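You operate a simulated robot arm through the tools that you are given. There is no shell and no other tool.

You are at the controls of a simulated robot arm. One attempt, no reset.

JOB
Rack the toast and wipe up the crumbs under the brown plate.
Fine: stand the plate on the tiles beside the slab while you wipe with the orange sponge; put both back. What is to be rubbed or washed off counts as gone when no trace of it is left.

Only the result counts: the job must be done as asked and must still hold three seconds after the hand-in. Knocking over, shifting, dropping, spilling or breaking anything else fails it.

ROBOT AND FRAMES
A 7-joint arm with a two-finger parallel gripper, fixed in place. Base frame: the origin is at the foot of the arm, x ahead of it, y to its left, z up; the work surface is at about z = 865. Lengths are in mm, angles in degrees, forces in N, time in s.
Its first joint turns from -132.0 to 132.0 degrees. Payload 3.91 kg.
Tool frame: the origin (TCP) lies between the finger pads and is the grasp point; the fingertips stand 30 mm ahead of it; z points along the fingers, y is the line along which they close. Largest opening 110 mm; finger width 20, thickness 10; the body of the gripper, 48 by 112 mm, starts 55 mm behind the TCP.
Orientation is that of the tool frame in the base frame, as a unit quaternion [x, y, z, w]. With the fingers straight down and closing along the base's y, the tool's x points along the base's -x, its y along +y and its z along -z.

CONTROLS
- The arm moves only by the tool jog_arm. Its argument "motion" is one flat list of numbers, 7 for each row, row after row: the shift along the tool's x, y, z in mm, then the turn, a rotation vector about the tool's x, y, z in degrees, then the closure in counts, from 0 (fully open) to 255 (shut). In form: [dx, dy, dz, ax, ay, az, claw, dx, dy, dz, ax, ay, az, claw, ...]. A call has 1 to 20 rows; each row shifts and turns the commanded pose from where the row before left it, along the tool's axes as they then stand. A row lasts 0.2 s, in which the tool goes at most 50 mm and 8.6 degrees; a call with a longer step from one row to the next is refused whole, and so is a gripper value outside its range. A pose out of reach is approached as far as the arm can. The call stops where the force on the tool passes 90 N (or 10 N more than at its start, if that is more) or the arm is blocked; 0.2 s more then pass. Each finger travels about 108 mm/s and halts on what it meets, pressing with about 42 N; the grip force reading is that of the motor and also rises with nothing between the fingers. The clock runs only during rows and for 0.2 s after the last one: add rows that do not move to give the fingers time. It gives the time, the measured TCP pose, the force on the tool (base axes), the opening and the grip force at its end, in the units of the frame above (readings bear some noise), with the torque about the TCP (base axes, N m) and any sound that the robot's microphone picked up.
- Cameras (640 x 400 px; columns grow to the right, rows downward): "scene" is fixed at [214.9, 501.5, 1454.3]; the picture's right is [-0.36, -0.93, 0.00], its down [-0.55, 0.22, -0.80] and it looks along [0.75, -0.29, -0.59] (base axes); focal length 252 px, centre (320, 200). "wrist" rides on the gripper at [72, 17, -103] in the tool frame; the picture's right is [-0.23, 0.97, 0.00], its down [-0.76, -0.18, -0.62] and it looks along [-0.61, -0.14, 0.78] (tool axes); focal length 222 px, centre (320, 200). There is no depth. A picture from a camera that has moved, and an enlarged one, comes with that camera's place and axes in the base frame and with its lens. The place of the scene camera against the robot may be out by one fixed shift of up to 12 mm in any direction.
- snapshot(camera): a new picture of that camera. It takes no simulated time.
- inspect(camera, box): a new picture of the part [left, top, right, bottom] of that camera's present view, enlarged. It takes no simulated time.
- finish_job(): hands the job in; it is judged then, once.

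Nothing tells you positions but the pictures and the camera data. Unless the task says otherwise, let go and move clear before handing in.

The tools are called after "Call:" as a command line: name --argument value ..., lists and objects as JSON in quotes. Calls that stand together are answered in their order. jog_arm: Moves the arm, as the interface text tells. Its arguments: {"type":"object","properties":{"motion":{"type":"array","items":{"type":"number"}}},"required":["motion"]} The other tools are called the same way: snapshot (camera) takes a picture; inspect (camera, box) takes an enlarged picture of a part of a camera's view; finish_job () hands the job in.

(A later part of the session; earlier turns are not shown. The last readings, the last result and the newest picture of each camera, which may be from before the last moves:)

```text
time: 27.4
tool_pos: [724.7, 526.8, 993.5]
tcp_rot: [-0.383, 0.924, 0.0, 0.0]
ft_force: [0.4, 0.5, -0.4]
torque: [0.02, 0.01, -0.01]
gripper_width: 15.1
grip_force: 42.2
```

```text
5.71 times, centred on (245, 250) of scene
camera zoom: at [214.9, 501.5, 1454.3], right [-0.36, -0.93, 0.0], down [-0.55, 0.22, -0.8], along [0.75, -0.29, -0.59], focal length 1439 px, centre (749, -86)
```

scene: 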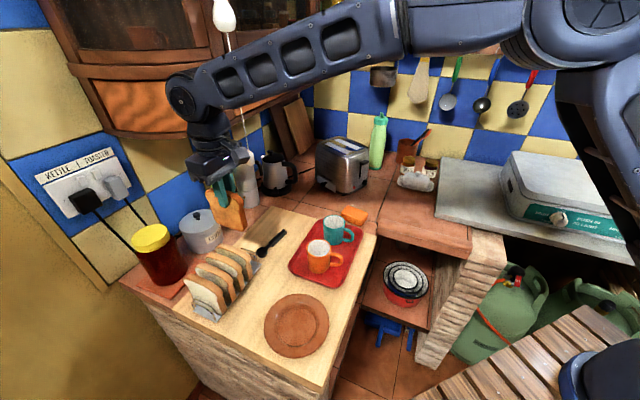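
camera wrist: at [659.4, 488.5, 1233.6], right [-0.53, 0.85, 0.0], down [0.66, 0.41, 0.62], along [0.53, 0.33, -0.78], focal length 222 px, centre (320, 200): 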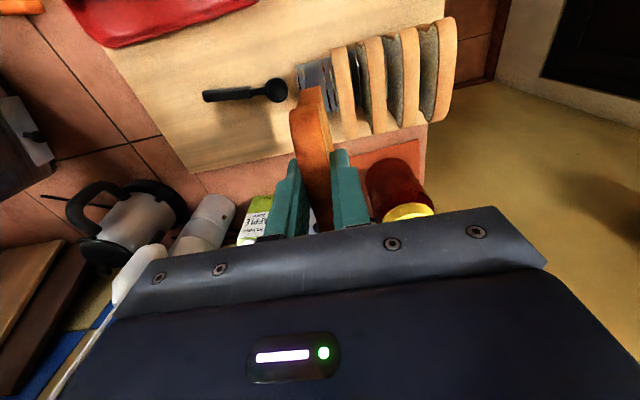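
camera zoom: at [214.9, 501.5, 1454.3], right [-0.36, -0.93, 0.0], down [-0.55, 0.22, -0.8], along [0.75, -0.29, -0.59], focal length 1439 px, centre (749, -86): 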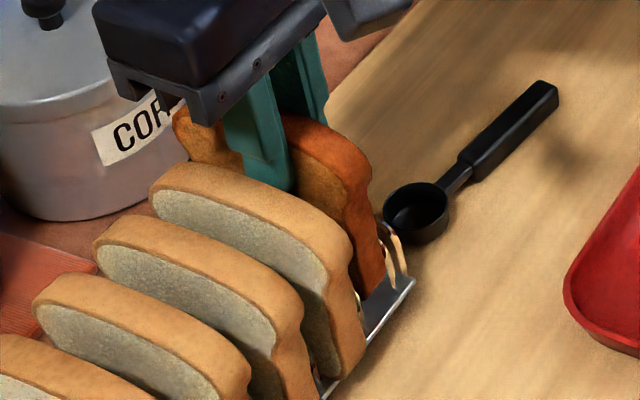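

Not yet on the floor, and the slice sits about 10 mm further back than its neighbours. I slide it forward along the slot, then continue down.

Call:
jog_arm --motion '[5, 0, 0, 0, 0, 0, 255, 5, 0, 0, 0, 0, 0, 255, 0, 0, 2.5, 0, 0, 0, 255, 0, 0, 2.5, 0, 0, 0, 255, 0, 0, 0, 0, 0, 0, 255]'

Call:
inspect --camera "scene" --box '[215, 215, 275, 285]'

Call:
inspect --camera "wrist" --box '[240, 0, 480, 180]'

```text
time: 28.6
tool_pos: [717.2, 518.3, 987.6]
tcp_rot: [-0.383, 0.924, 0.0, -0.001]
ft_force: [0.0, -1.0, -0.3]
torque: [0.0, -0.02, -0.03]
gripper_width: 15.0
grip_force: 42.1
```

```text
5.71 times, centred on (245, 250) of scene
camera zoom: at [214.9, 501.5, 1454.3], right [-0.36, -0.93, 0.0], down [-0.55, 0.22, -0.8], along [0.75, -0.29, -0.59], focal length 1439 px, centre (749, -86)
```

zoom: 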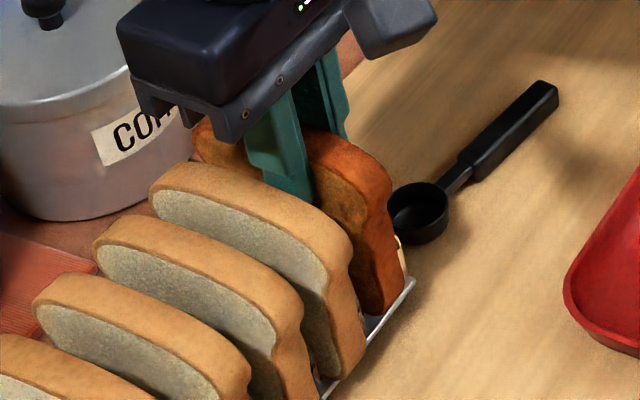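

```text
2.22 times, centred on (360, 90) of wrist
camera zoom: at [654.2, 480.8, 1090.8], right [-0.53, 0.85, 0.0], down [0.66, 0.41, 0.62], along [0.53, 0.33, -0.78], focal length 494 px, centre (231, 444)
```

zoom: 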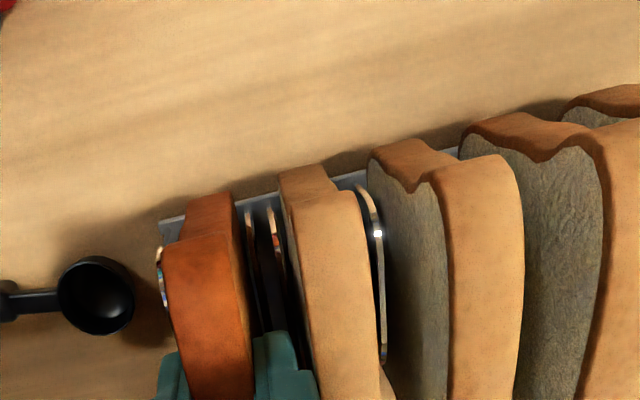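

Now it matches its neighbours front to back. Still no contact force; I keep lowering in small steps.

Call:
jog_arm --motion '[0, 0, 2, 0, 0, 0, 255, 0, 0, 2, 0, 0, 0, 255]'

```text
time: 29.2
tool_pos: [716.6, 518.5, 982.7]
tcp_rot: [-0.383, 0.924, 0.0, 0.0]
ft_force: [-0.3, -0.3, 0.1]
torque: [0.05, -0.01, 0.02]
gripper_width: 15.1
grip_force: 42.0
```

Call:
jog_arm --motion '[0, 0, 1.5, 0, 0, 0, 255, 0, 0, 1.5, 0, 0, 0, 255]'

```text
time: 29.8
tool_pos: [716.6, 519.0, 981.0]
tcp_rot: [-0.384, 0.923, 0.0, -0.001]
ft_force: [0.0, -0.5, -1.6]
torque: [-0.01, -0.01, -0.02]
gripper_width: 14.5
grip_force: 42.4
```

Call:
jog_arm --motion '[0, 0, 1.5, 0, 0, 0, 255, 0, 0, 1.5, 0, 0, 0, 255]'

Call:
inspect --camera "scene" --box '[215, 215, 275, 285]'

```text
time: 30.4
tool_pos: [716.7, 519.1, 978.3]
tcp_rot: [-0.383, 0.924, 0.001, 0.001]
ft_force: [-3.6, -4.3, 15.3]
torque: [-0.21, 0.24, 0.01]
gripper_width: 15.2
grip_force: 42.4
```

```text
5.71 times, centred on (245, 250) of scene
camera zoom: at [214.9, 501.5, 1454.3], right [-0.36, -0.93, 0.0], down [-0.55, 0.22, -0.8], along [0.75, -0.29, -0.59], focal length 1439 px, centre (749, -86)
```

zoom: 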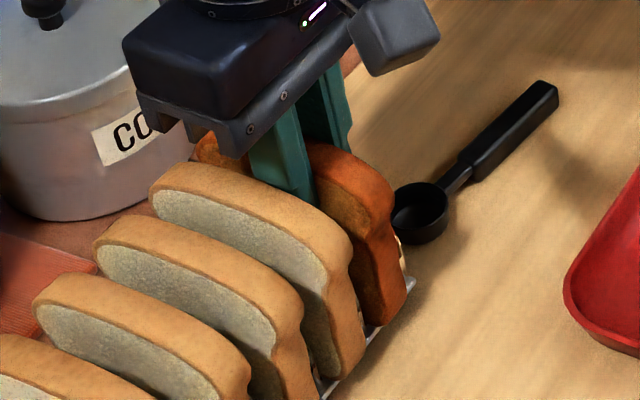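

Contact with the rack floor (15 N). I ease off about 1 mm, open only slightly so the fingers don't touch the neighbouring slice, and draw straight up.

Call:
jog_arm --motion '[0, 0, -1, 0, 0, 0, 255, 0, 0, 0, 0, 0, 0, 204, 0, 0, 0, 0, 0, 0, 204, 0, 0, 0, 0, 0, 0, 204]'

Call:
inspect --camera "wrist" --box '[240, 40, 480, 220]'

Call:
inspect --camera "scene" --box '[215, 215, 275, 285]'

```text
time: 31.4
tool_pos: [718.3, 518.6, 977.8]
tcp_rot: [-0.383, 0.924, 0.0, 0.0]
ft_force: [1.0, 0.0, -0.3]
torque: [0.02, -0.01, -0.01]
gripper_width: 21.9
grip_force: 0.1
```

```text
2.22 times, centred on (360, 130) of wrist
camera zoom: at [654.1, 480.5, 1082.1], right [-0.53, 0.85, 0.0], down [0.66, 0.41, 0.62], along [0.53, 0.33, -0.78], focal length 494 px, centre (231, 356)
```

zoom: 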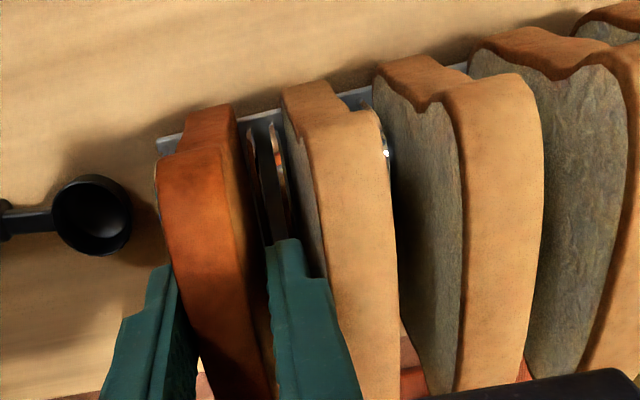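

```text
5.71 times, centred on (245, 250) of scene
camera zoom: at [214.9, 501.5, 1454.3], right [-0.36, -0.93, 0.0], down [-0.55, 0.22, -0.8], along [0.75, -0.29, -0.59], focal length 1439 px, centre (749, -86)
```

zoom: 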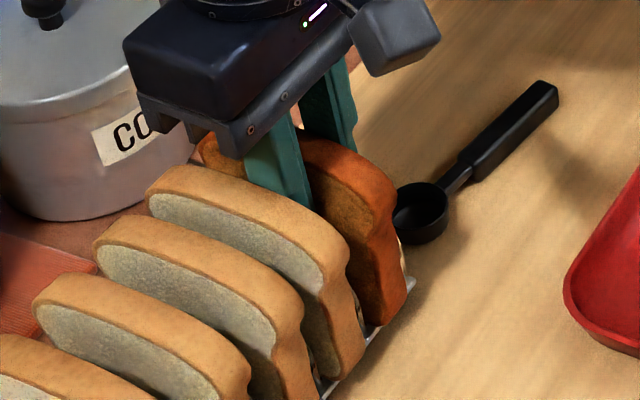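

The slice stands free, but the finger is very close to the neighbouring slice. I narrow the opening slightly and lift straight out.

Call:
jog_arm --motion '[0, 0, 0, 0, 0, 0, 211, 0, 0, 0, 0, 0, 0, 211, 0, 0, -8, 0, 0, 0, 211, 0, 0, -10, 0, 0, 0, 211, 0, 0, -15, 0, 0, 0, 211, 0, 0, -20, 0, 0, 0, 211, 0, 0, -30, 0, 0, 0, 211, 0, 0, -40, 0, 0, 0, 211, 0, 0, -40, 0, 0, 0, 150]'

Call:
inspect --camera "scene" --box '[180, 220, 280, 330]'

Call:
snapshot --camera "wrist"

```text
time: 33.4
tool_pos: [717.5, 518.9, 1139.6]
tcp_rot: [-0.383, 0.924, 0.0, 0.0]
ft_force: [0.5, 0.6, 0.1]
torque: [0.01, 0.02, -0.01]
gripper_width: 45.2
grip_force: 0.0
```

```text
3.64 times, centred on (230, 275) of scene
camera zoom: at [214.9, 501.5, 1454.3], right [-0.36, -0.93, 0.0], down [-0.55, 0.22, -0.8], along [0.75, -0.29, -0.59], focal length 916 px, centre (647, -73)
```

zoom: 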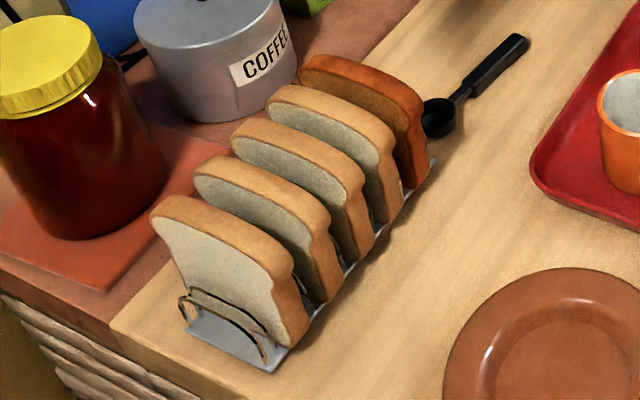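

```text
taken
camera wrist: at [654.4, 481.3, 1243.8], right [-0.53, 0.85, 0.0], down [0.66, 0.41, 0.62], along [0.53, 0.33, -0.78], focal length 222 px, centre (320, 200)
```

wrist: 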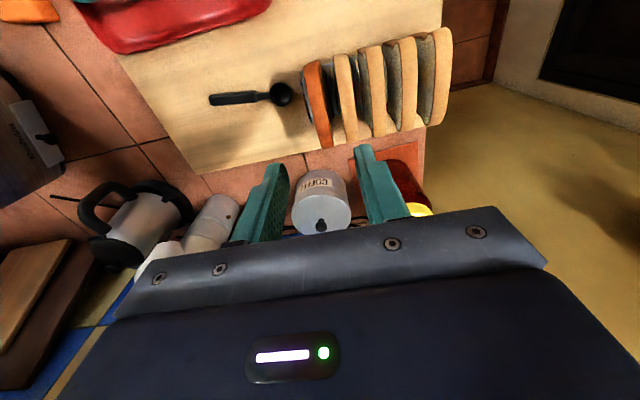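

The toast is racked with all five slices standing neatly. Next is the plate: I'll move above its base-side edge and tilt the hand outward so I can see the plate in profile and test whether a low, side-on grasp is reachable.

Call:
jog_arm --motion '[39.2, 12.7, -5.7, 0, 0, 0, 100, 39.2, 12.7, -5.7, 0, 0, 0, 50, 39.2, 12.7, -5.7, 0, 0, 0, 0, 39.2, 12.7, -5.7, 0, 0, 0, 0, 39.2, 12.7, -5.7, 0, 0, 0, 0, 39.2, 12.7, -5.7, 0, 0, 0, 0, 39.2, 12.7, -5.7, 0, 0, 0, 0, 0, 0, 0, 0, -8.3, 0, 0, 0, 0, 0, 0, -8.3, 0, 0, 0, 0, 0, 0, -8.3, 0, 0, 0, 0, 0, 0, 0, 0, 0]'

Call:
snapshot --camera "wrist"

Call:
snapshot --camera "scene"

```text
time: 35.8
tool_pos: [462.0, 387.1, 1180.9]
tcp_rot: [-0.374, 0.902, 0.083, 0.2]
ft_force: [0.6, -0.4, 0.5]
torque: [0.0, 0.02, 0.02]
gripper_width: 110.2
grip_force: 0.2
```

```text
taken
camera wrist: at [371.7, 322.4, 1245.6], right [-0.54, 0.83, 0.1], down [0.43, 0.18, 0.89], along [0.72, 0.52, -0.45], focal length 222 px, centre (320, 200)
```

wrist: 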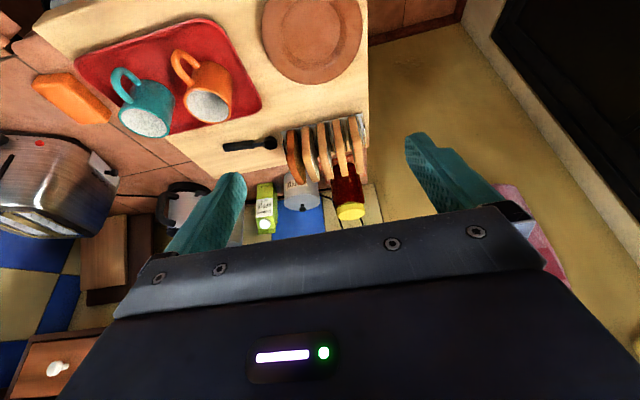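

```text
taken
```

scene: 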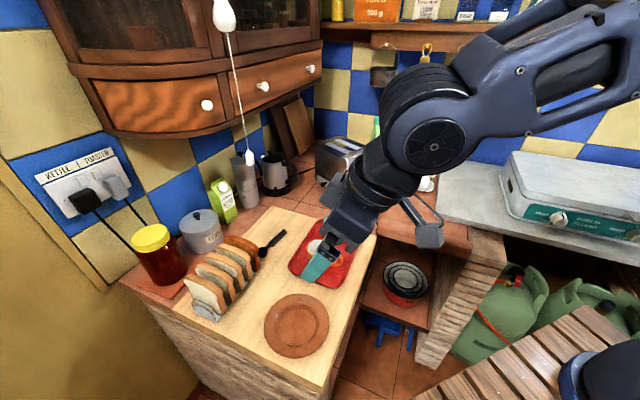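

Reach is fine so far. I continue tilting to about 50° from vertical and move back a little, still high.

Call:
jog_arm --motion '[0, 0, 0, 0, -8.3, 0, 0, 0, 0, 0, 0, -8.3, 0, 0, 0, 0, 0, 0, -8.3, 0, 0, 0, 0, 0, 0, 0, 0, 0]'

Call:
snapshot --camera "wrist"

Call:
snapshot --camera "scene"

```text
time: 36.8
tool_pos: [458.9, 388.2, 1180.5]
tcp_rot: [-0.348, 0.837, 0.161, 0.389]
ft_force: [-0.6, 0.3, 0.2]
torque: [-0.03, 0.01, -0.03]
gripper_width: 110.1
grip_force: 0.0
```

```text
taken
camera wrist: at [359.3, 311.5, 1192.8], right [-0.59, 0.79, 0.17], down [0.14, -0.11, 0.98], along [0.8, 0.6, -0.04], focal length 222 px, centre (320, 200)
```

wrist: 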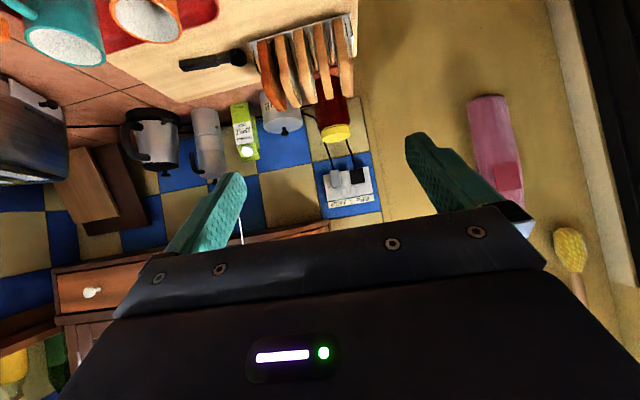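

```text
taken
```

scene: 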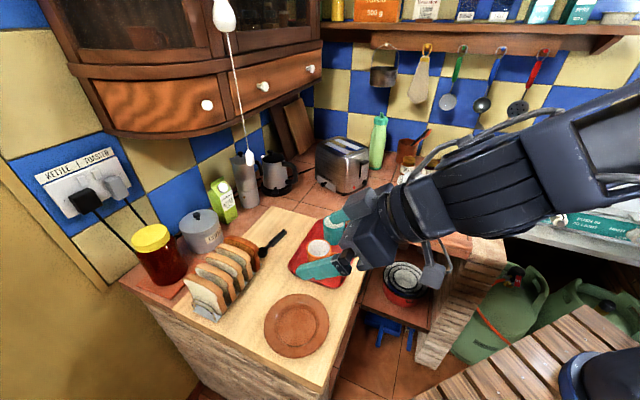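

The arm handles this tilt. I lower in this pose, backing off from the slab edge, to see the plate in profile.

Call:
jog_arm --motion '[38.3, 0, 19.1, 0, 0, 0, 0, 38.3, 0, 19.1, 0, 0, 0, 0, 38.3, 0, 19.1, 0, 0, 0, 0, 0, 0, 0, 0, 0, 0, 0]'

Call:
snapshot --camera "scene"

Call:
snapshot --camera "wrist"

```text
time: 37.8
tool_pos: [438.4, 366.3, 1054.1]
tcp_rot: [-0.348, 0.838, 0.162, 0.389]
ft_force: [-1.0, 0.4, 0.5]
torque: [0.01, -0.05, -0.03]
gripper_width: 109.8
grip_force: 0.0
```

```text
taken
```

scene: 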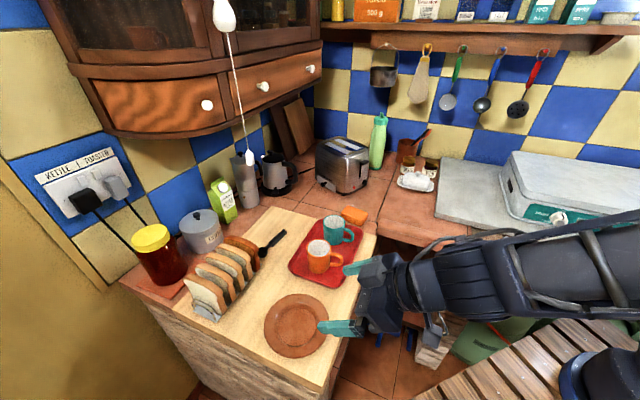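

```text
taken
camera wrist: at [338.0, 290.3, 1067.9], right [-0.59, 0.79, 0.17], down [0.14, -0.11, 0.98], along [0.8, 0.6, -0.04], focal length 222 px, centre (320, 200)
```

wrist: 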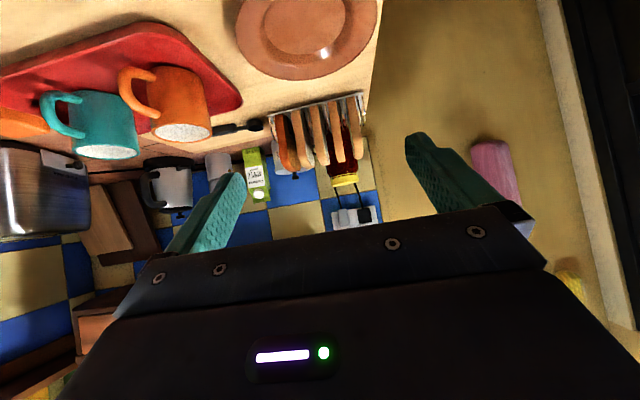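

Call:
jog_arm --motion '[38.3, 0, 19.1, 0, 0, 0, 0, 38.3, 0, 19.1, 0, 0, 0, 0, 30, 0, 14, 0, 0, 0, 0, 0, 0, 0, 0, 0, 0, 0]'

Call:
snapshot --camera "wrist"

Call:
inspect --camera "wrist" --box '[220, 20, 420, 145]'

```text
time: 38.8
tool_pos: [433.9, 369.4, 943.5]
tcp_rot: [-0.348, 0.838, 0.162, 0.389]
ft_force: [0.2, 0.4, -0.7]
torque: [0.01, 0.01, 0.01]
gripper_width: 110.0
grip_force: 0.0
out of reach, approached as far as the arm can: row 2, 3
```

```text
taken
camera wrist: at [332.5, 293.2, 955.1], right [-0.59, 0.79, 0.17], down [0.14, -0.11, 0.98], along [0.8, 0.6, -0.04], focal length 222 px, centre (320, 200)
```

wrist: 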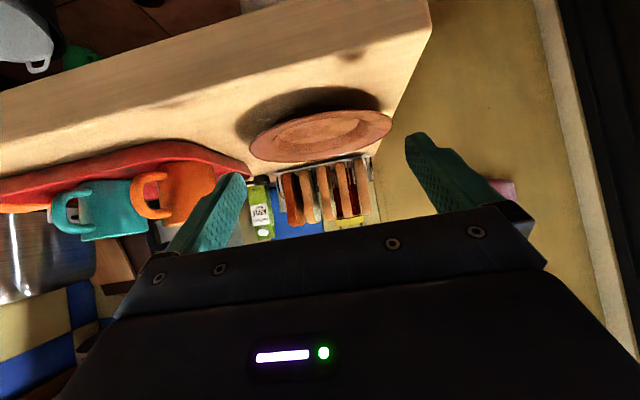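

```text
3.20 times, centred on (320, 82) of wrist
camera zoom: at [332.5, 293.2, 955.1], right [-0.59, 0.79, 0.17], down [0.14, -0.11, 0.98], along [0.8, 0.6, -0.04], focal length 711 px, centre (320, 576)
```

zoom: 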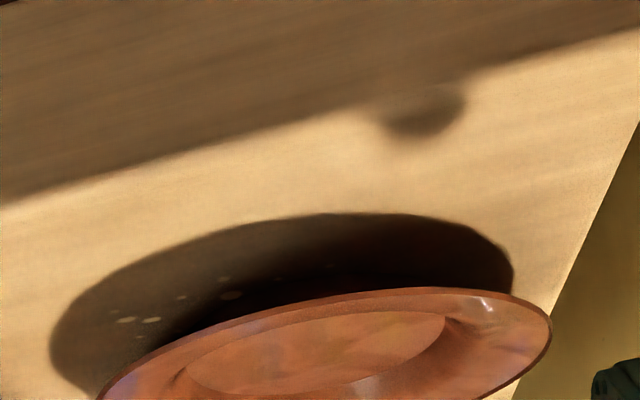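

I can see the plate in profile: the rim edge stands about 15 mm above the slab and crumbs show beneath it. The rim is only ~10–20 mm from the slab's left edge (u side), so a level pinch from that side looks best. I back up and straighten the hand first.

Call:
jog_arm --motion '[-28.7, 0, -24.1, 0, 0, 0, 0, -28.7, 0, -24.1, 0, 0, 0, 0, -28.7, 0, -24.1, 0, 0, 0, 0, -28.7, 0, -24.1, 0, 0, 0, 0, 0, 0, 0, 0, 8.3, 0, 0, 0, 0, 0, 0, 8.3, 0, 0, 0, 0, 0, 0, 8.3, 0, 0, 0, 0, 0, 0, 8.3, 0, 0, 0, 0, 0, 0, 8.3, 0, 0, 0, 0, 0, 0, 8.3, 0, 0]'

Call:
snapshot --camera "wrist"

```text
time: 41.0
tool_pos: [432.6, 370.0, 1094.3]
tcp_rot: [-0.383, 0.924, 0.0, -0.001]
ft_force: [0.3, -0.2, 0.4]
torque: [0.02, 0.0, -0.03]
gripper_width: 110.1
grip_force: 0.1
```

```text
taken
camera wrist: at [369.4, 332.6, 1198.6], right [-0.53, 0.85, 0.0], down [0.66, 0.41, 0.62], along [0.53, 0.33, -0.78], focal length 222 px, centre (320, 200)
```

wrist: 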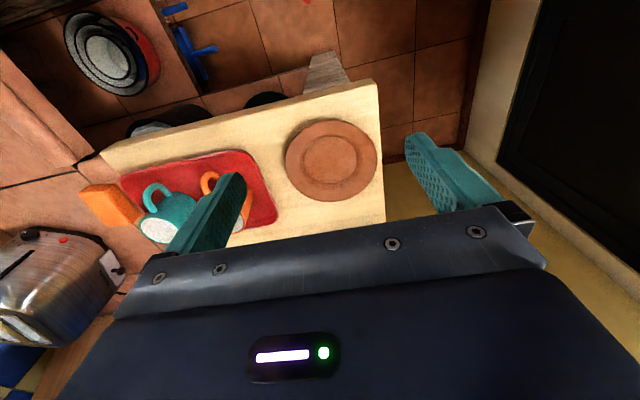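

Call:
inspect --camera "wrist" --box '[260, 60, 420, 240]'

Call:
inspect --camera "wrist" --box '[60, 120, 300, 260]'

```text
2.22 times, centred on (340, 150) of wrist
camera zoom: at [369.4, 332.6, 1198.6], right [-0.53, 0.85, 0.0], down [0.66, 0.41, 0.62], along [0.53, 0.33, -0.78], focal length 494 px, centre (276, 311)
```

zoom: 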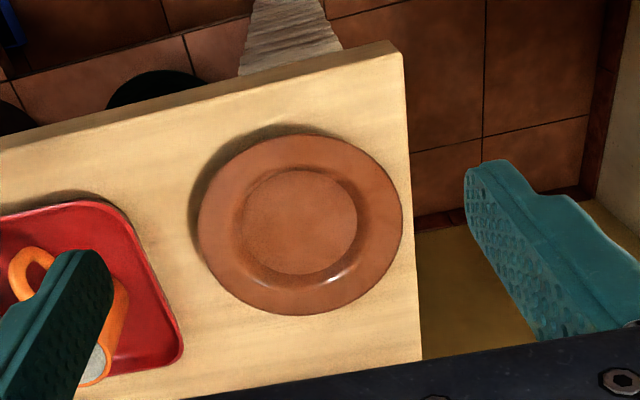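

```text
2.67 times, centred on (180, 190) of wrist
camera zoom: at [369.4, 332.6, 1198.6], right [-0.53, 0.85, 0.0], down [0.66, 0.41, 0.62], along [0.53, 0.33, -0.78], focal length 592 px, centre (693, 227)
```

zoom: 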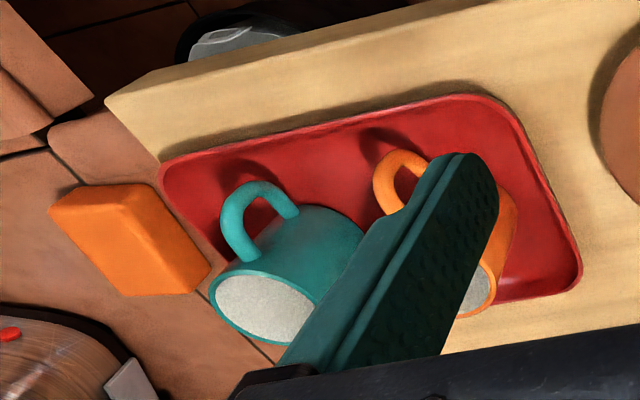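

The plate centre is (515, 442) with radius 73.6 and the slab's left edge is about 10 mm beyond its rim. I'll now test, at a safe height off that edge, turning the hand level so it points along +u with the fingers closing vertically.

Call:
jog_arm --motion '[-27.5, 26, 0, 0, 0, 0, 0, -27.5, 26, 0, 0, 0, 0, 0, -27.5, 26, 0, 0, 0, 0, 0, -27.5, 26, 0, 0, 0, 0, 0, 0, 0, 0, 8.3, 0, 0, 0, 0, 0, 0, 8.3, 0, 0, 0, 0, 0, 0, 8.3, 0, 0, 0, 0, 0, 0, 8.3, 0, 0, 0, 0, 0, 0, 0, 0, 0, 0]'

Call:
snapshot --camera "scene"

Call:
snapshot --camera "wrist"

```text
time: 43.0
tool_pos: [437.4, 524.1, 1094.8]
tcp_rot: [-0.367, 0.885, -0.265, 0.11]
ft_force: [-0.1, 0.5, 0.1]
torque: [-0.04, -0.01, -0.02]
gripper_width: 110.0
grip_force: 0.1
```

```text
taken
```

scene: 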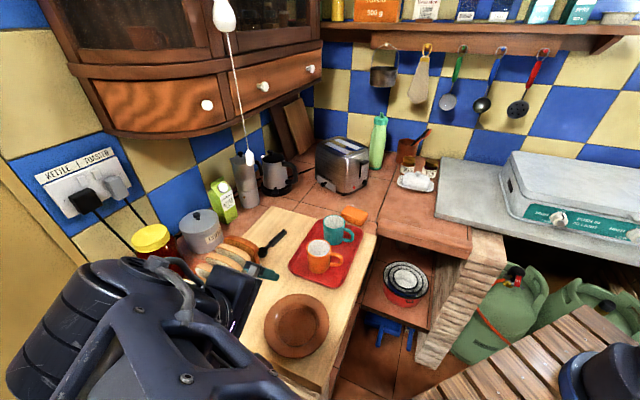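

```text
taken
camera wrist: at [335.6, 522.5, 1172.4], right [-0.42, 0.74, -0.53], down [0.4, 0.68, 0.62], along [0.82, 0.04, -0.58], focal length 222 px, centre (320, 200)
```

wrist: 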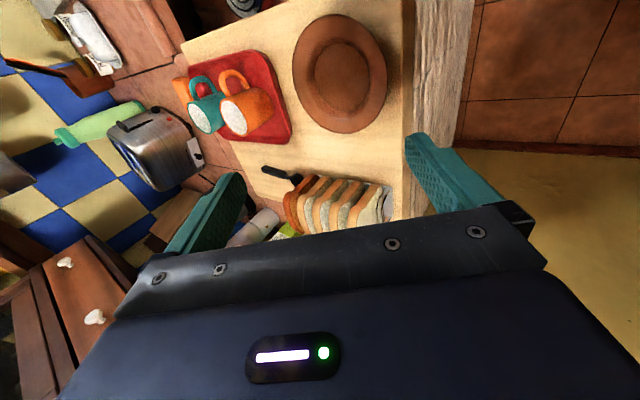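

The arm manages this so far with the body off the slab's side. I continue the turn toward level, checking after each part.

Call:
jog_arm --motion '[0, 0, 0, 8.3, 0, 0, 0, 0, 0, 0, 8.3, 0, 0, 0, 0, 0, 0, 8.3, 0, 0, 0, 0, 0, 0, 0, 0, 0, 0]'

Call:
snapshot --camera "scene"

Call:
snapshot --camera "wrist"

```text
time: 44.0
tool_pos: [438.1, 524.2, 1094.7]
tcp_rot: [-0.335, 0.807, -0.449, 0.187]
ft_force: [0.8, 0.4, 0.7]
torque: [0.0, 0.01, -0.03]
gripper_width: 110.0
grip_force: 0.1
```

```text
taken
```

scene: 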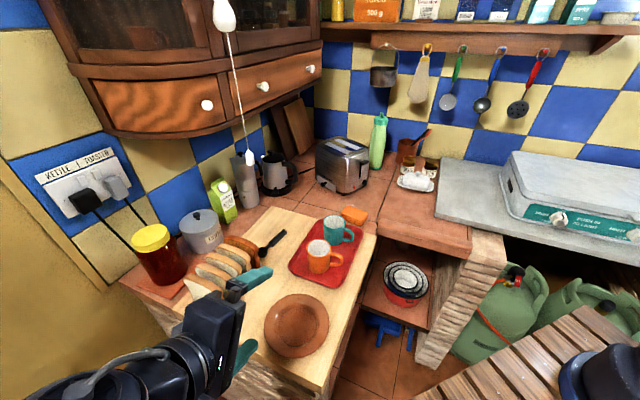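

```text
taken
camera wrist: at [317.1, 541.2, 1136.1], right [-0.2, 0.52, -0.83], down [0.23, 0.85, 0.48], along [0.95, -0.09, -0.29], focal length 222 px, centre (320, 200)
```

wrist: 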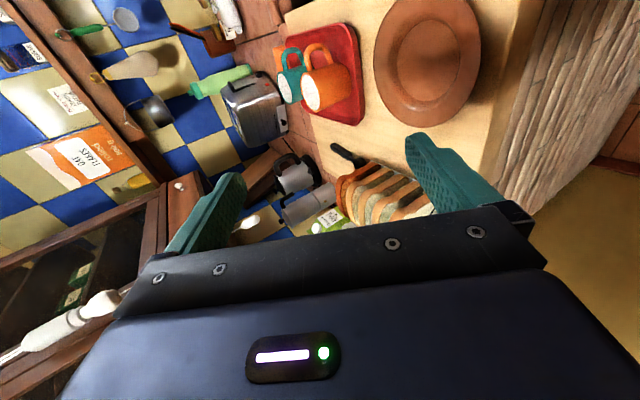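

Reach still holds. I finish the turn to about 7° below level, then move back a little and lower beside the slab edge to look at the rim from the side.

Call:
jog_arm --motion '[0, 0, 0, 8.3, 0, 0, 0, 0, 0, 0, 8.3, 0, 0, 0, 0, 0, 0, 8.3, 0, 0, 0, 0, 0, 0, 0, 0, 0, 0]'

Call:
snapshot --camera "scene"

Call:
snapshot --camera "wrist"

```text
time: 45.0
tool_pos: [438.0, 523.2, 1094.4]
tcp_rot: [-0.287, 0.691, -0.612, 0.254]
ft_force: [0.4, -0.2, 0.3]
torque: [-0.04, -0.01, 0.0]
gripper_width: 109.7
grip_force: 0.1
```

```text
taken
```

scene: 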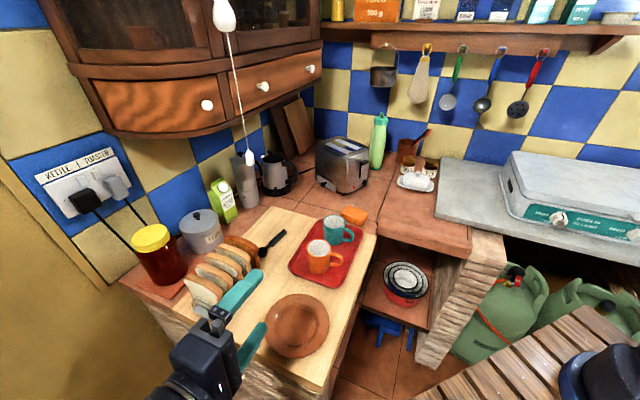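

```text
taken
camera wrist: at [311.6, 546.6, 1091.6], right [0.08, 0.24, -0.97], down [0.11, 0.96, 0.25], along [0.99, -0.13, 0.05], focal length 222 px, centre (320, 200)
```

wrist: 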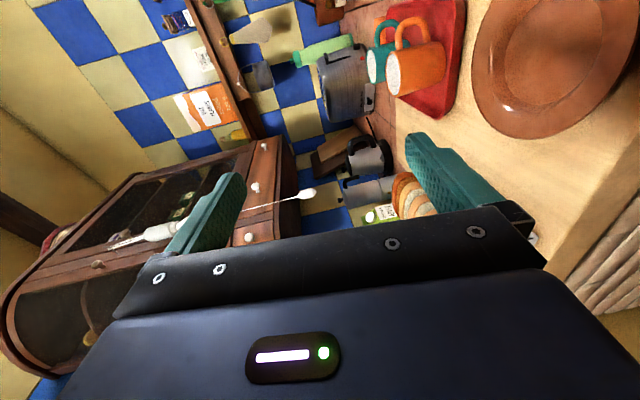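

Call:
jog_arm --motion '[0, 36.6, -0.6, 0, 0, 0, 100, 0, 36.6, -0.6, 0, 0, 0, 162, 0, 36.6, -0.6, 0, 0, 0, 162, 0, 36.6, -0.6, 0, 0, 0, 162, 0, 0, 0, 0, 0, 0, 162]'

Call:
snapshot --camera "wrist"

Call:
snapshot --camera "scene"

```text
time: 46.2
tool_pos: [422.7, 539.2, 949.1]
tcp_rot: [-0.288, 0.691, -0.612, 0.255]
ft_force: [0.1, 0.4, 0.0]
torque: [-0.01, -0.02, -0.01]
gripper_width: 40.3
grip_force: 0.0
```

```text
taken
camera wrist: at [297.1, 561.4, 945.8], right [0.08, 0.24, -0.97], down [0.11, 0.96, 0.25], along [0.99, -0.13, 0.05], focal length 222 px, centre (320, 200)
```

wrist: 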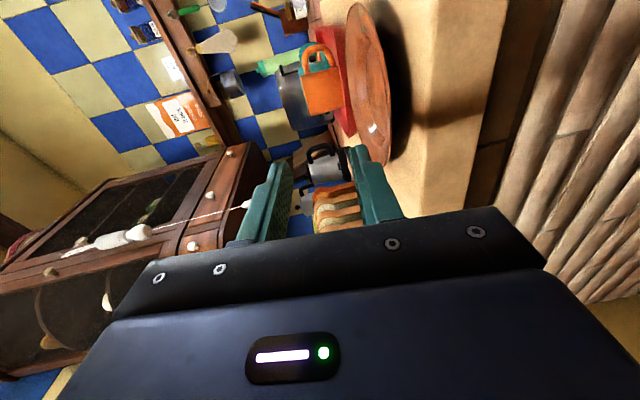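

```text
taken
```

scene: 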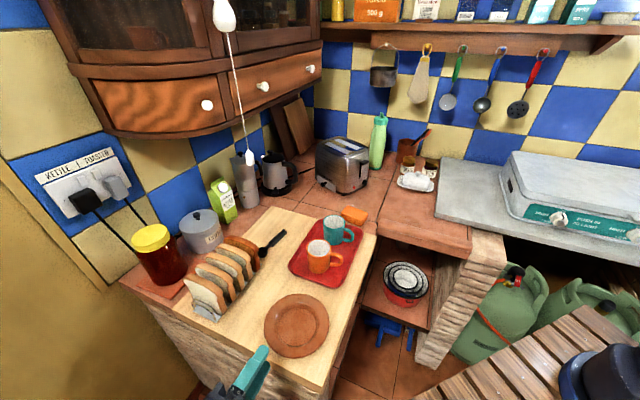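

Call:
jog_arm --motion '[0, 22, 0, 0, 0, 0, 162, 0, 22, 0, 0, 0, 0, 162, 0, 0, 0, 0, 0, 0, 162]'

Call:
snapshot --camera "wrist"

Call:
inspect --camera "wrist" --box '[260, 0, 460, 220]'

Call:
inspect --camera "scene" --box '[200, 270, 360, 400]'

```text
time: 47.0
tool_pos: [417.6, 540.3, 905.7]
tcp_rot: [-0.288, 0.692, -0.612, 0.254]
ft_force: [0.0, 1.1, -0.3]
torque: [0.01, 0.0, -0.03]
gripper_width: 40.0
grip_force: 0.0
```

```text
taken
camera wrist: at [292.9, 564.4, 902.6], right [0.08, 0.24, -0.97], down [0.11, 0.96, 0.25], along [0.99, -0.13, 0.05], focal length 222 px, centre (320, 200)
```

wrist: 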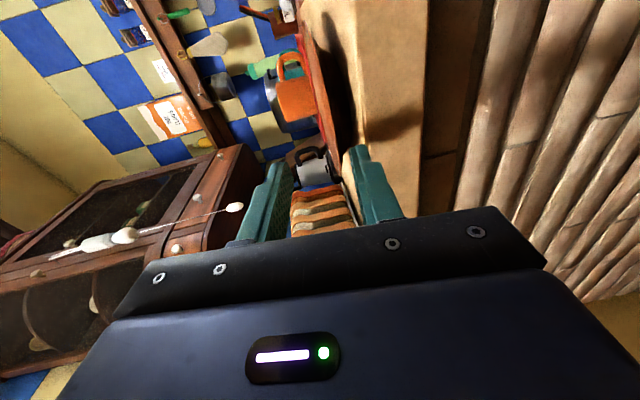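

```text
1.82 times, centred on (360, 110) of wrist
camera zoom: at [292.9, 564.4, 902.6], right [0.08, 0.24, -0.97], down [0.11, 0.96, 0.25], along [0.99, -0.13, 0.05], focal length 404 px, centre (247, 364)
```

zoom: 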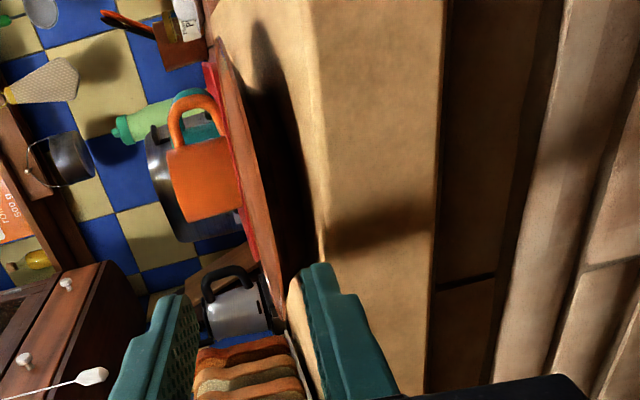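

```text
3.08 times, centred on (280, 335) of scene
camera zoom: at [214.9, 501.5, 1454.3], right [-0.36, -0.93, 0.0], down [-0.55, 0.22, -0.8], along [0.75, -0.29, -0.59], focal length 775 px, centre (443, -215)
```

zoom: 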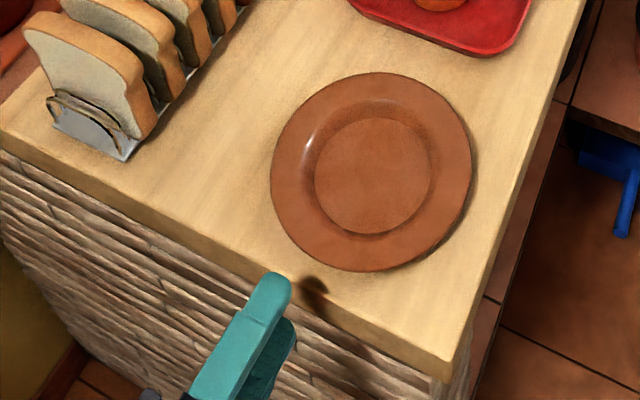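

From the side I read the slab top at z≈867 and the rim's underside at ≈887, so there is room for a finger beneath the rim. I set a ~14 mm opening and bring the fingertips to the slab edge for a closer check.

Call:
jog_arm --motion '[0, 5.3, 11.7, 0, 0, 0, 223, 0, 5, 11.7, 0, 0, 0, 223, 0, 0, 0, 0, 0, 0, 223]'

Call:
inspect --camera "wrist" --box '[240, 60, 400, 220]'

Call:
inspect --camera "scene" --box '[220, 290, 340, 400]'

```text
time: 47.8
tool_pos: [434.7, 524.5, 893.5]
tcp_rot: [-0.287, 0.691, -0.612, 0.255]
ft_force: [0.0, -0.5, -0.3]
torque: [0.0, 0.02, 0.0]
gripper_width: 13.8
grip_force: 0.1
```

```text
2.50 times, centred on (320, 140) of wrist
camera zoom: at [308.4, 548.1, 889.7], right [0.08, 0.24, -0.97], down [0.11, 0.96, 0.25], along [0.99, -0.13, 0.05], focal length 555 px, centre (320, 350)
```

zoom: 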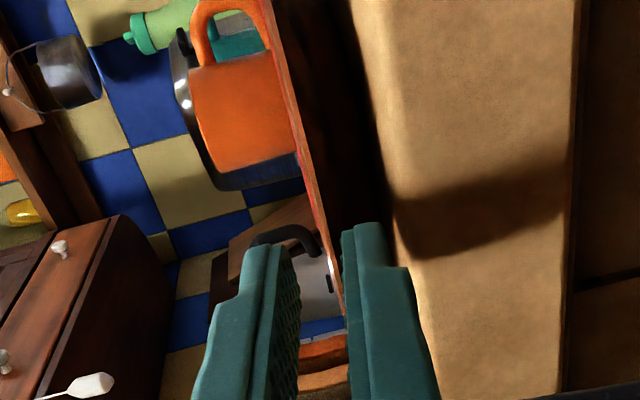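

```text
3.64 times, centred on (280, 345) of scene
camera zoom: at [214.9, 501.5, 1454.3], right [-0.36, -0.93, 0.0], down [-0.55, 0.22, -0.8], along [0.75, -0.29, -0.59], focal length 916 px, centre (466, -327)
```

zoom: 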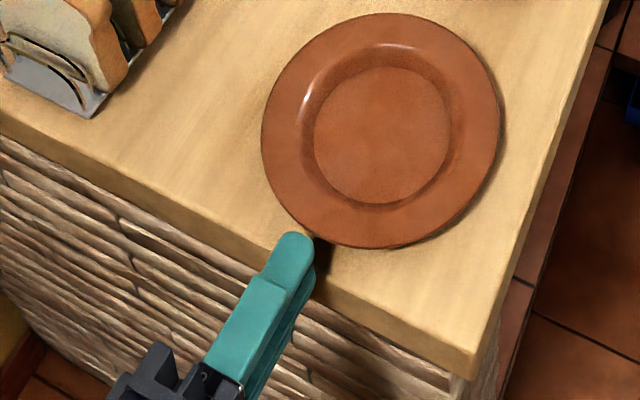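

The view shows the rim edge-on between the two fingers: lower finger ~4.5 mm under it, upper ~7 mm above, and clear of the slab. I slide in about 26 mm so the pads overlap the rim.

Call:
jog_arm --motion '[0, -0.5, 8.7, 0, 0, 0, 223, 0, -0.5, 8.7, 0, 0, 0, 223, 0, -0.6, 8.6, 0, 0, 0, 223, 0, 0, 0, 0, 0, 0, 223]'

Call:
inspect --camera "wrist" --box '[240, 60, 400, 220]'

Call:
inspect --camera "scene" --box '[220, 290, 340, 400]'

```text
time: 48.8
tool_pos: [452.4, 506.0, 892.3]
tcp_rot: [-0.287, 0.691, -0.612, 0.254]
ft_force: [-1.5, 1.0, -1.1]
torque: [0.0, 0.0, -0.02]
gripper_width: 14.1
grip_force: 0.9
```

```text
2.50 times, centred on (320, 140) of wrist
camera zoom: at [327.3, 529.9, 888.5], right [0.08, 0.24, -0.97], down [0.11, 0.96, 0.25], along [0.99, -0.13, 0.05], focal length 555 px, centre (320, 350)
```

zoom: 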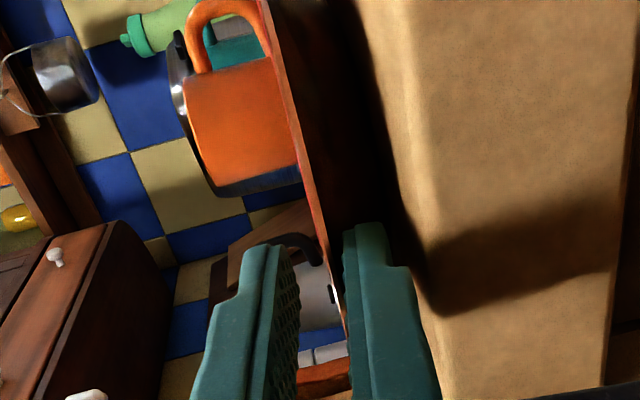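

```text
3.64 times, centred on (280, 345) of scene
camera zoom: at [214.9, 501.5, 1454.3], right [-0.36, -0.93, 0.0], down [-0.55, 0.22, -0.8], along [0.75, -0.29, -0.59], focal length 916 px, centre (466, -327)
```

zoom: 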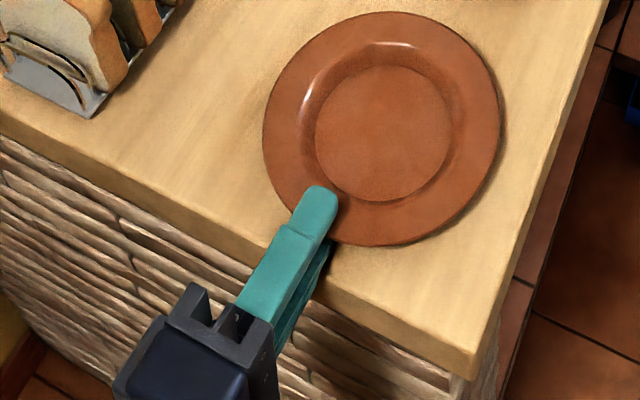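

Fingers straddle the rim. I close on it.

Call:
jog_arm --motion '[0, 0, 0, 0, 0, 0, 238, 0, 0, 0, 0, 0, 0, 255, 0, 0, 0, 0, 0, 0, 255]'

Call:
inspect --camera "wrist" --box '[240, 60, 400, 220]'

Call:
inspect --camera "scene" --box '[220, 290, 340, 400]'

```text
time: 49.6
tool_pos: [452.8, 506.6, 891.6]
tcp_rot: [-0.288, 0.692, -0.612, 0.254]
ft_force: [-0.1, -0.2, -1.6]
torque: [0.17, 0.17, 0.05]
gripper_width: 3.3
grip_force: 42.4
```

```text
2.50 times, centred on (320, 140) of wrist
camera zoom: at [327.3, 530.0, 888.4], right [0.08, 0.24, -0.97], down [0.11, 0.96, 0.25], along [0.99, -0.13, 0.05], focal length 555 px, centre (320, 350)
```

zoom: 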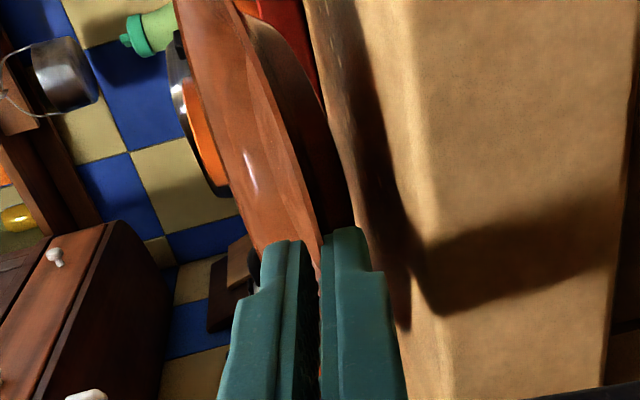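

```text
3.64 times, centred on (280, 345) of scene
camera zoom: at [214.9, 501.5, 1454.3], right [-0.36, -0.93, 0.0], down [-0.55, 0.22, -0.8], along [0.75, -0.29, -0.59], focal length 916 px, centre (466, -327)
```

zoom: 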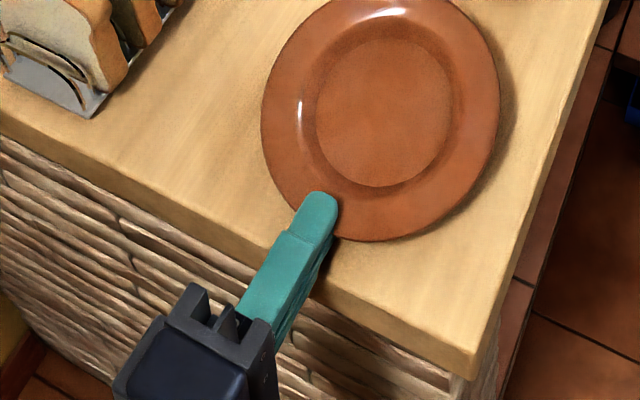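

The rim is pinched firmly (3.3 mm thick, ~1.6 N weight), with the plate's far side tipped up a little. I lift it straight up and look.

Call:
jog_arm --motion '[0, -9.9, -1.2, 0, 0, 0, 255, 0, -19.9, -2.4, 0, 0, 0, 255, 0, -29.8, -3.6, 0, 0, 0, 255, 0, -39.7, -4.8, 0, 0, 0, 255, 0, -39.7, -4.8, 0, 0, 0, 255, 0, 0, 0, 0, 0, 0, 255]'

Call:
snapshot --camera "scene"

Call:
snapshot --camera "wrist"

Call:
inspect --camera "scene" --box '[220, 240, 380, 400]'

```text
time: 51.0
tool_pos: [452.3, 504.6, 1034.0]
tcp_rot: [-0.288, 0.691, -0.612, 0.254]
ft_force: [-0.9, -0.3, -3.2]
torque: [0.14, 0.11, -0.01]
gripper_width: 3.7
grip_force: 42.1
```

```text
taken
```

scene: 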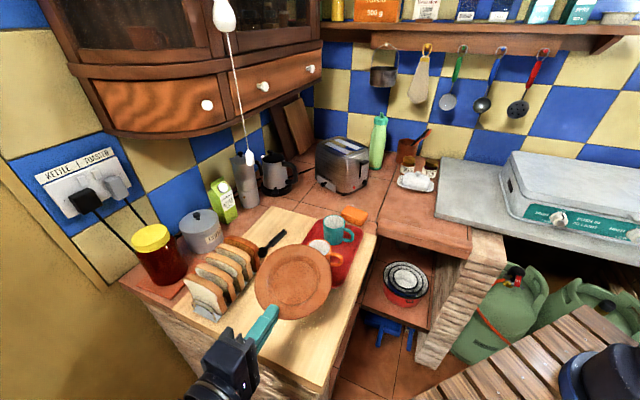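

```text
taken
camera wrist: at [326.3, 528.5, 1030.8], right [0.08, 0.24, -0.97], down [0.11, 0.96, 0.25], along [0.99, -0.13, 0.05], focal length 222 px, centre (320, 200)
```

wrist: 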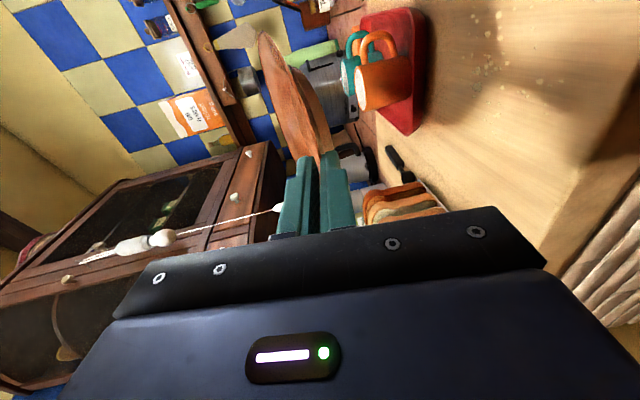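

```text
2.50 times, centred on (300, 320) of scene
camera zoom: at [214.9, 501.5, 1454.3], right [-0.36, -0.93, 0.0], down [-0.55, 0.22, -0.8], along [0.75, -0.29, -0.59], focal length 630 px, centre (370, -100)
```

zoom: 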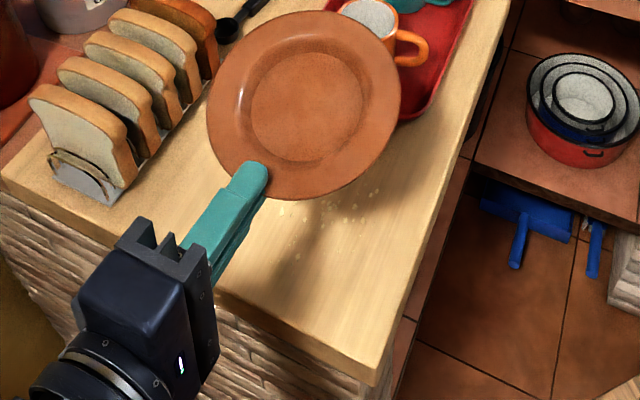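

The plate is held securely about 9° off level, and the crumbs are now visible on the slab. I pitch the hand down 9° to level it and raise a bit more before carrying it over.

Call:
jog_arm --motion '[0, 0, 0, -3, 0, 0, 255, 0, 0, 0, -3, 0, 0, 255, 0, 0, 0, -3, 0, 0, 255, 0, -24, -6.9, 0, 0, 0, 255, 0, -24, -6.9, 0, 0, 0, 255, 0, 0, 0, 0, 0, 0, 255]'

Call:
snapshot --camera "wrist"

Call:
snapshot --camera "scene"

```text
time: 52.4
tool_pos: [452.6, 506.0, 1080.9]
tcp_rot: [-0.306, 0.737, -0.556, 0.23]
ft_force: [0.0, -0.6, -2.5]
torque: [0.21, 0.16, -0.02]
gripper_width: 3.3
grip_force: 41.9
```

```text
taken
camera wrist: at [327.5, 529.2, 1094.7], right [-0.03, 0.35, -0.94], down [0.15, 0.93, 0.34], along [0.99, -0.13, -0.08], focal length 222 px, centre (320, 200)
```

wrist: 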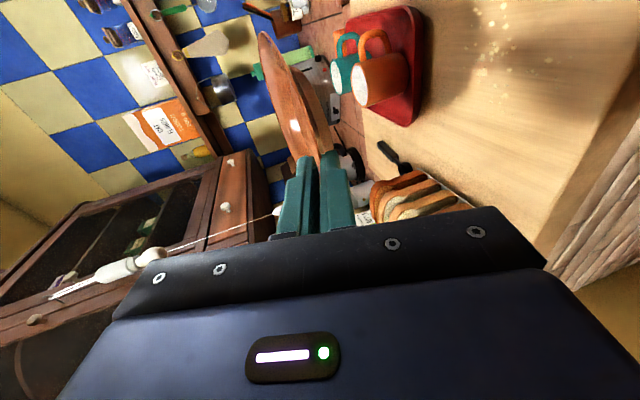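

```text
taken
```

scene: 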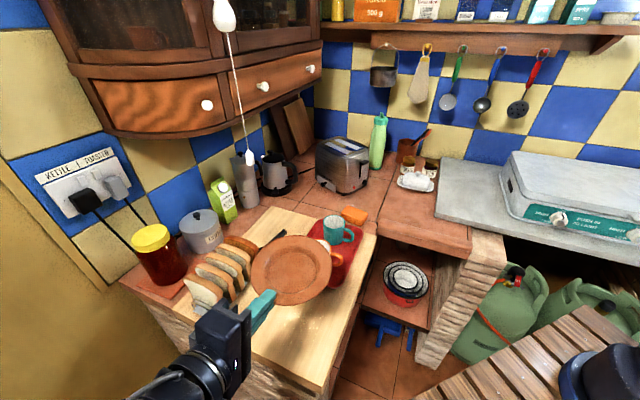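

The plate is level now. I carry it toward the tiles right of the slab, over the mugs with clearance, halfway first.

Call:
jog_arm --motion '[10.4, -8.2, 28.5, 0, 0, 0, 255, 10.4, -8.2, 28.5, 0, 0, 0, 255, 10.4, -8.2, 28.5, 0, 0, 0, 255, 10.4, -8.2, 28.5, 0, 0, 0, 255, 10.4, -8.2, 28.5, 0, 0, 0, 255, 10.4, -8.2, 28.5, 0, 0, 0, 255, 10.4, -8.2, 28.5, 0, 0, 0, 255, 10.4, -8.2, 28.5, 0, 0, 0, 255, 10.4, -8.2, 28.5, 0, 0, 0, 255, 0, 0, 0, 0, 0, 0, 255]'

Call:
snapshot --camera "scene"

Call:
snapshot --camera "wrist"

```text
time: 54.6
tool_pos: [576.0, 253.7, 1081.7]
tcp_rot: [-0.306, 0.738, -0.556, 0.231]
ft_force: [-0.1, 0.3, -3.3]
torque: [0.17, 0.15, -0.01]
gripper_width: 3.5
grip_force: 41.9
```

```text
taken
```

scene: 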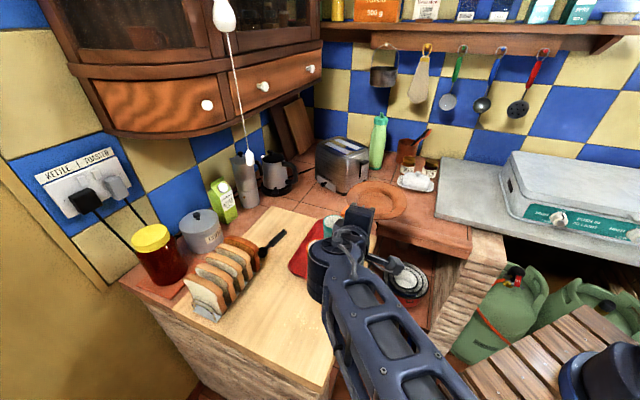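

```text
taken
camera wrist: at [451.0, 275.9, 1094.3], right [-0.03, 0.35, -0.94], down [0.15, 0.93, 0.34], along [0.99, -0.13, -0.08], focal length 222 px, centre (320, 200)
```

wrist: 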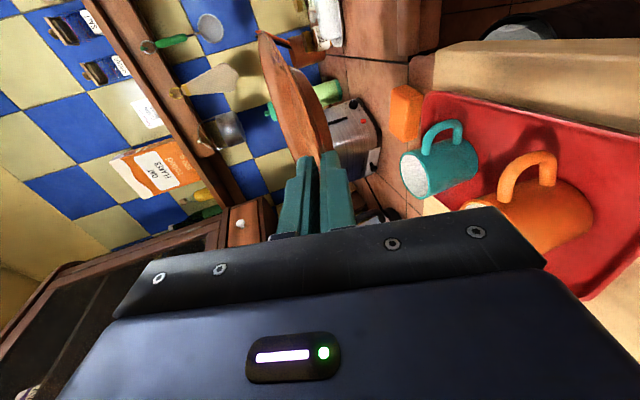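

Half way with everything clear. I continue to the free tiles.

Call:
jog_arm --motion '[10.4, -8.2, 28.5, 0, 0, 0, 255, 10.4, -8.2, 28.5, 0, 0, 0, 255, 10.4, -8.2, 28.5, 0, 0, 0, 255, 10.4, -8.2, 28.5, 0, 0, 0, 255, 10.4, -8.2, 28.5, 0, 0, 0, 255, 10.4, -8.2, 28.5, 0, 0, 0, 255, 10.4, -8.2, 28.5, 0, 0, 0, 255, 10.4, -8.2, 28.5, 0, 0, 0, 255, 0, 0, 0, 0, 0, 0, 255]'

Call:
snapshot --camera "scene"

Call:
snapshot --camera "wrist"

```text
time: 56.6
tool_pos: [684.9, 24.7, 1082.8]
tcp_rot: [-0.306, 0.737, -0.556, 0.232]
ft_force: [-0.8, 0.5, -2.5]
torque: [0.18, 0.19, -0.01]
gripper_width: 3.4
grip_force: 42.1
```

```text
taken
```

scene: 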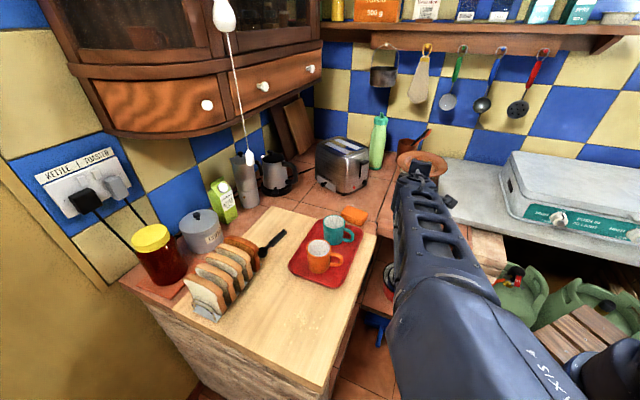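

```text
taken
camera wrist: at [559.8, 48.2, 1095.2], right [-0.03, 0.35, -0.94], down [0.15, 0.93, 0.34], along [0.99, -0.13, -0.08], focal length 222 px, centre (320, 200)
```

wrist: 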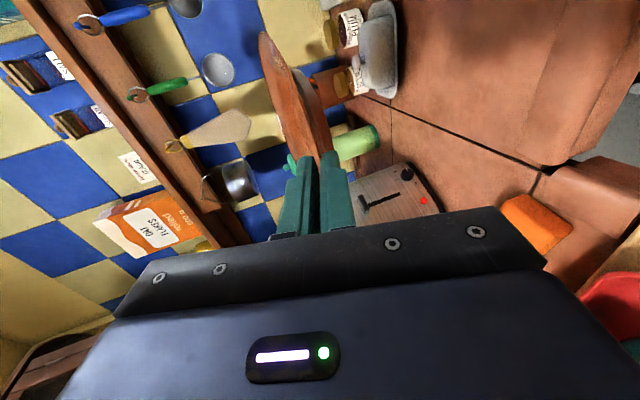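

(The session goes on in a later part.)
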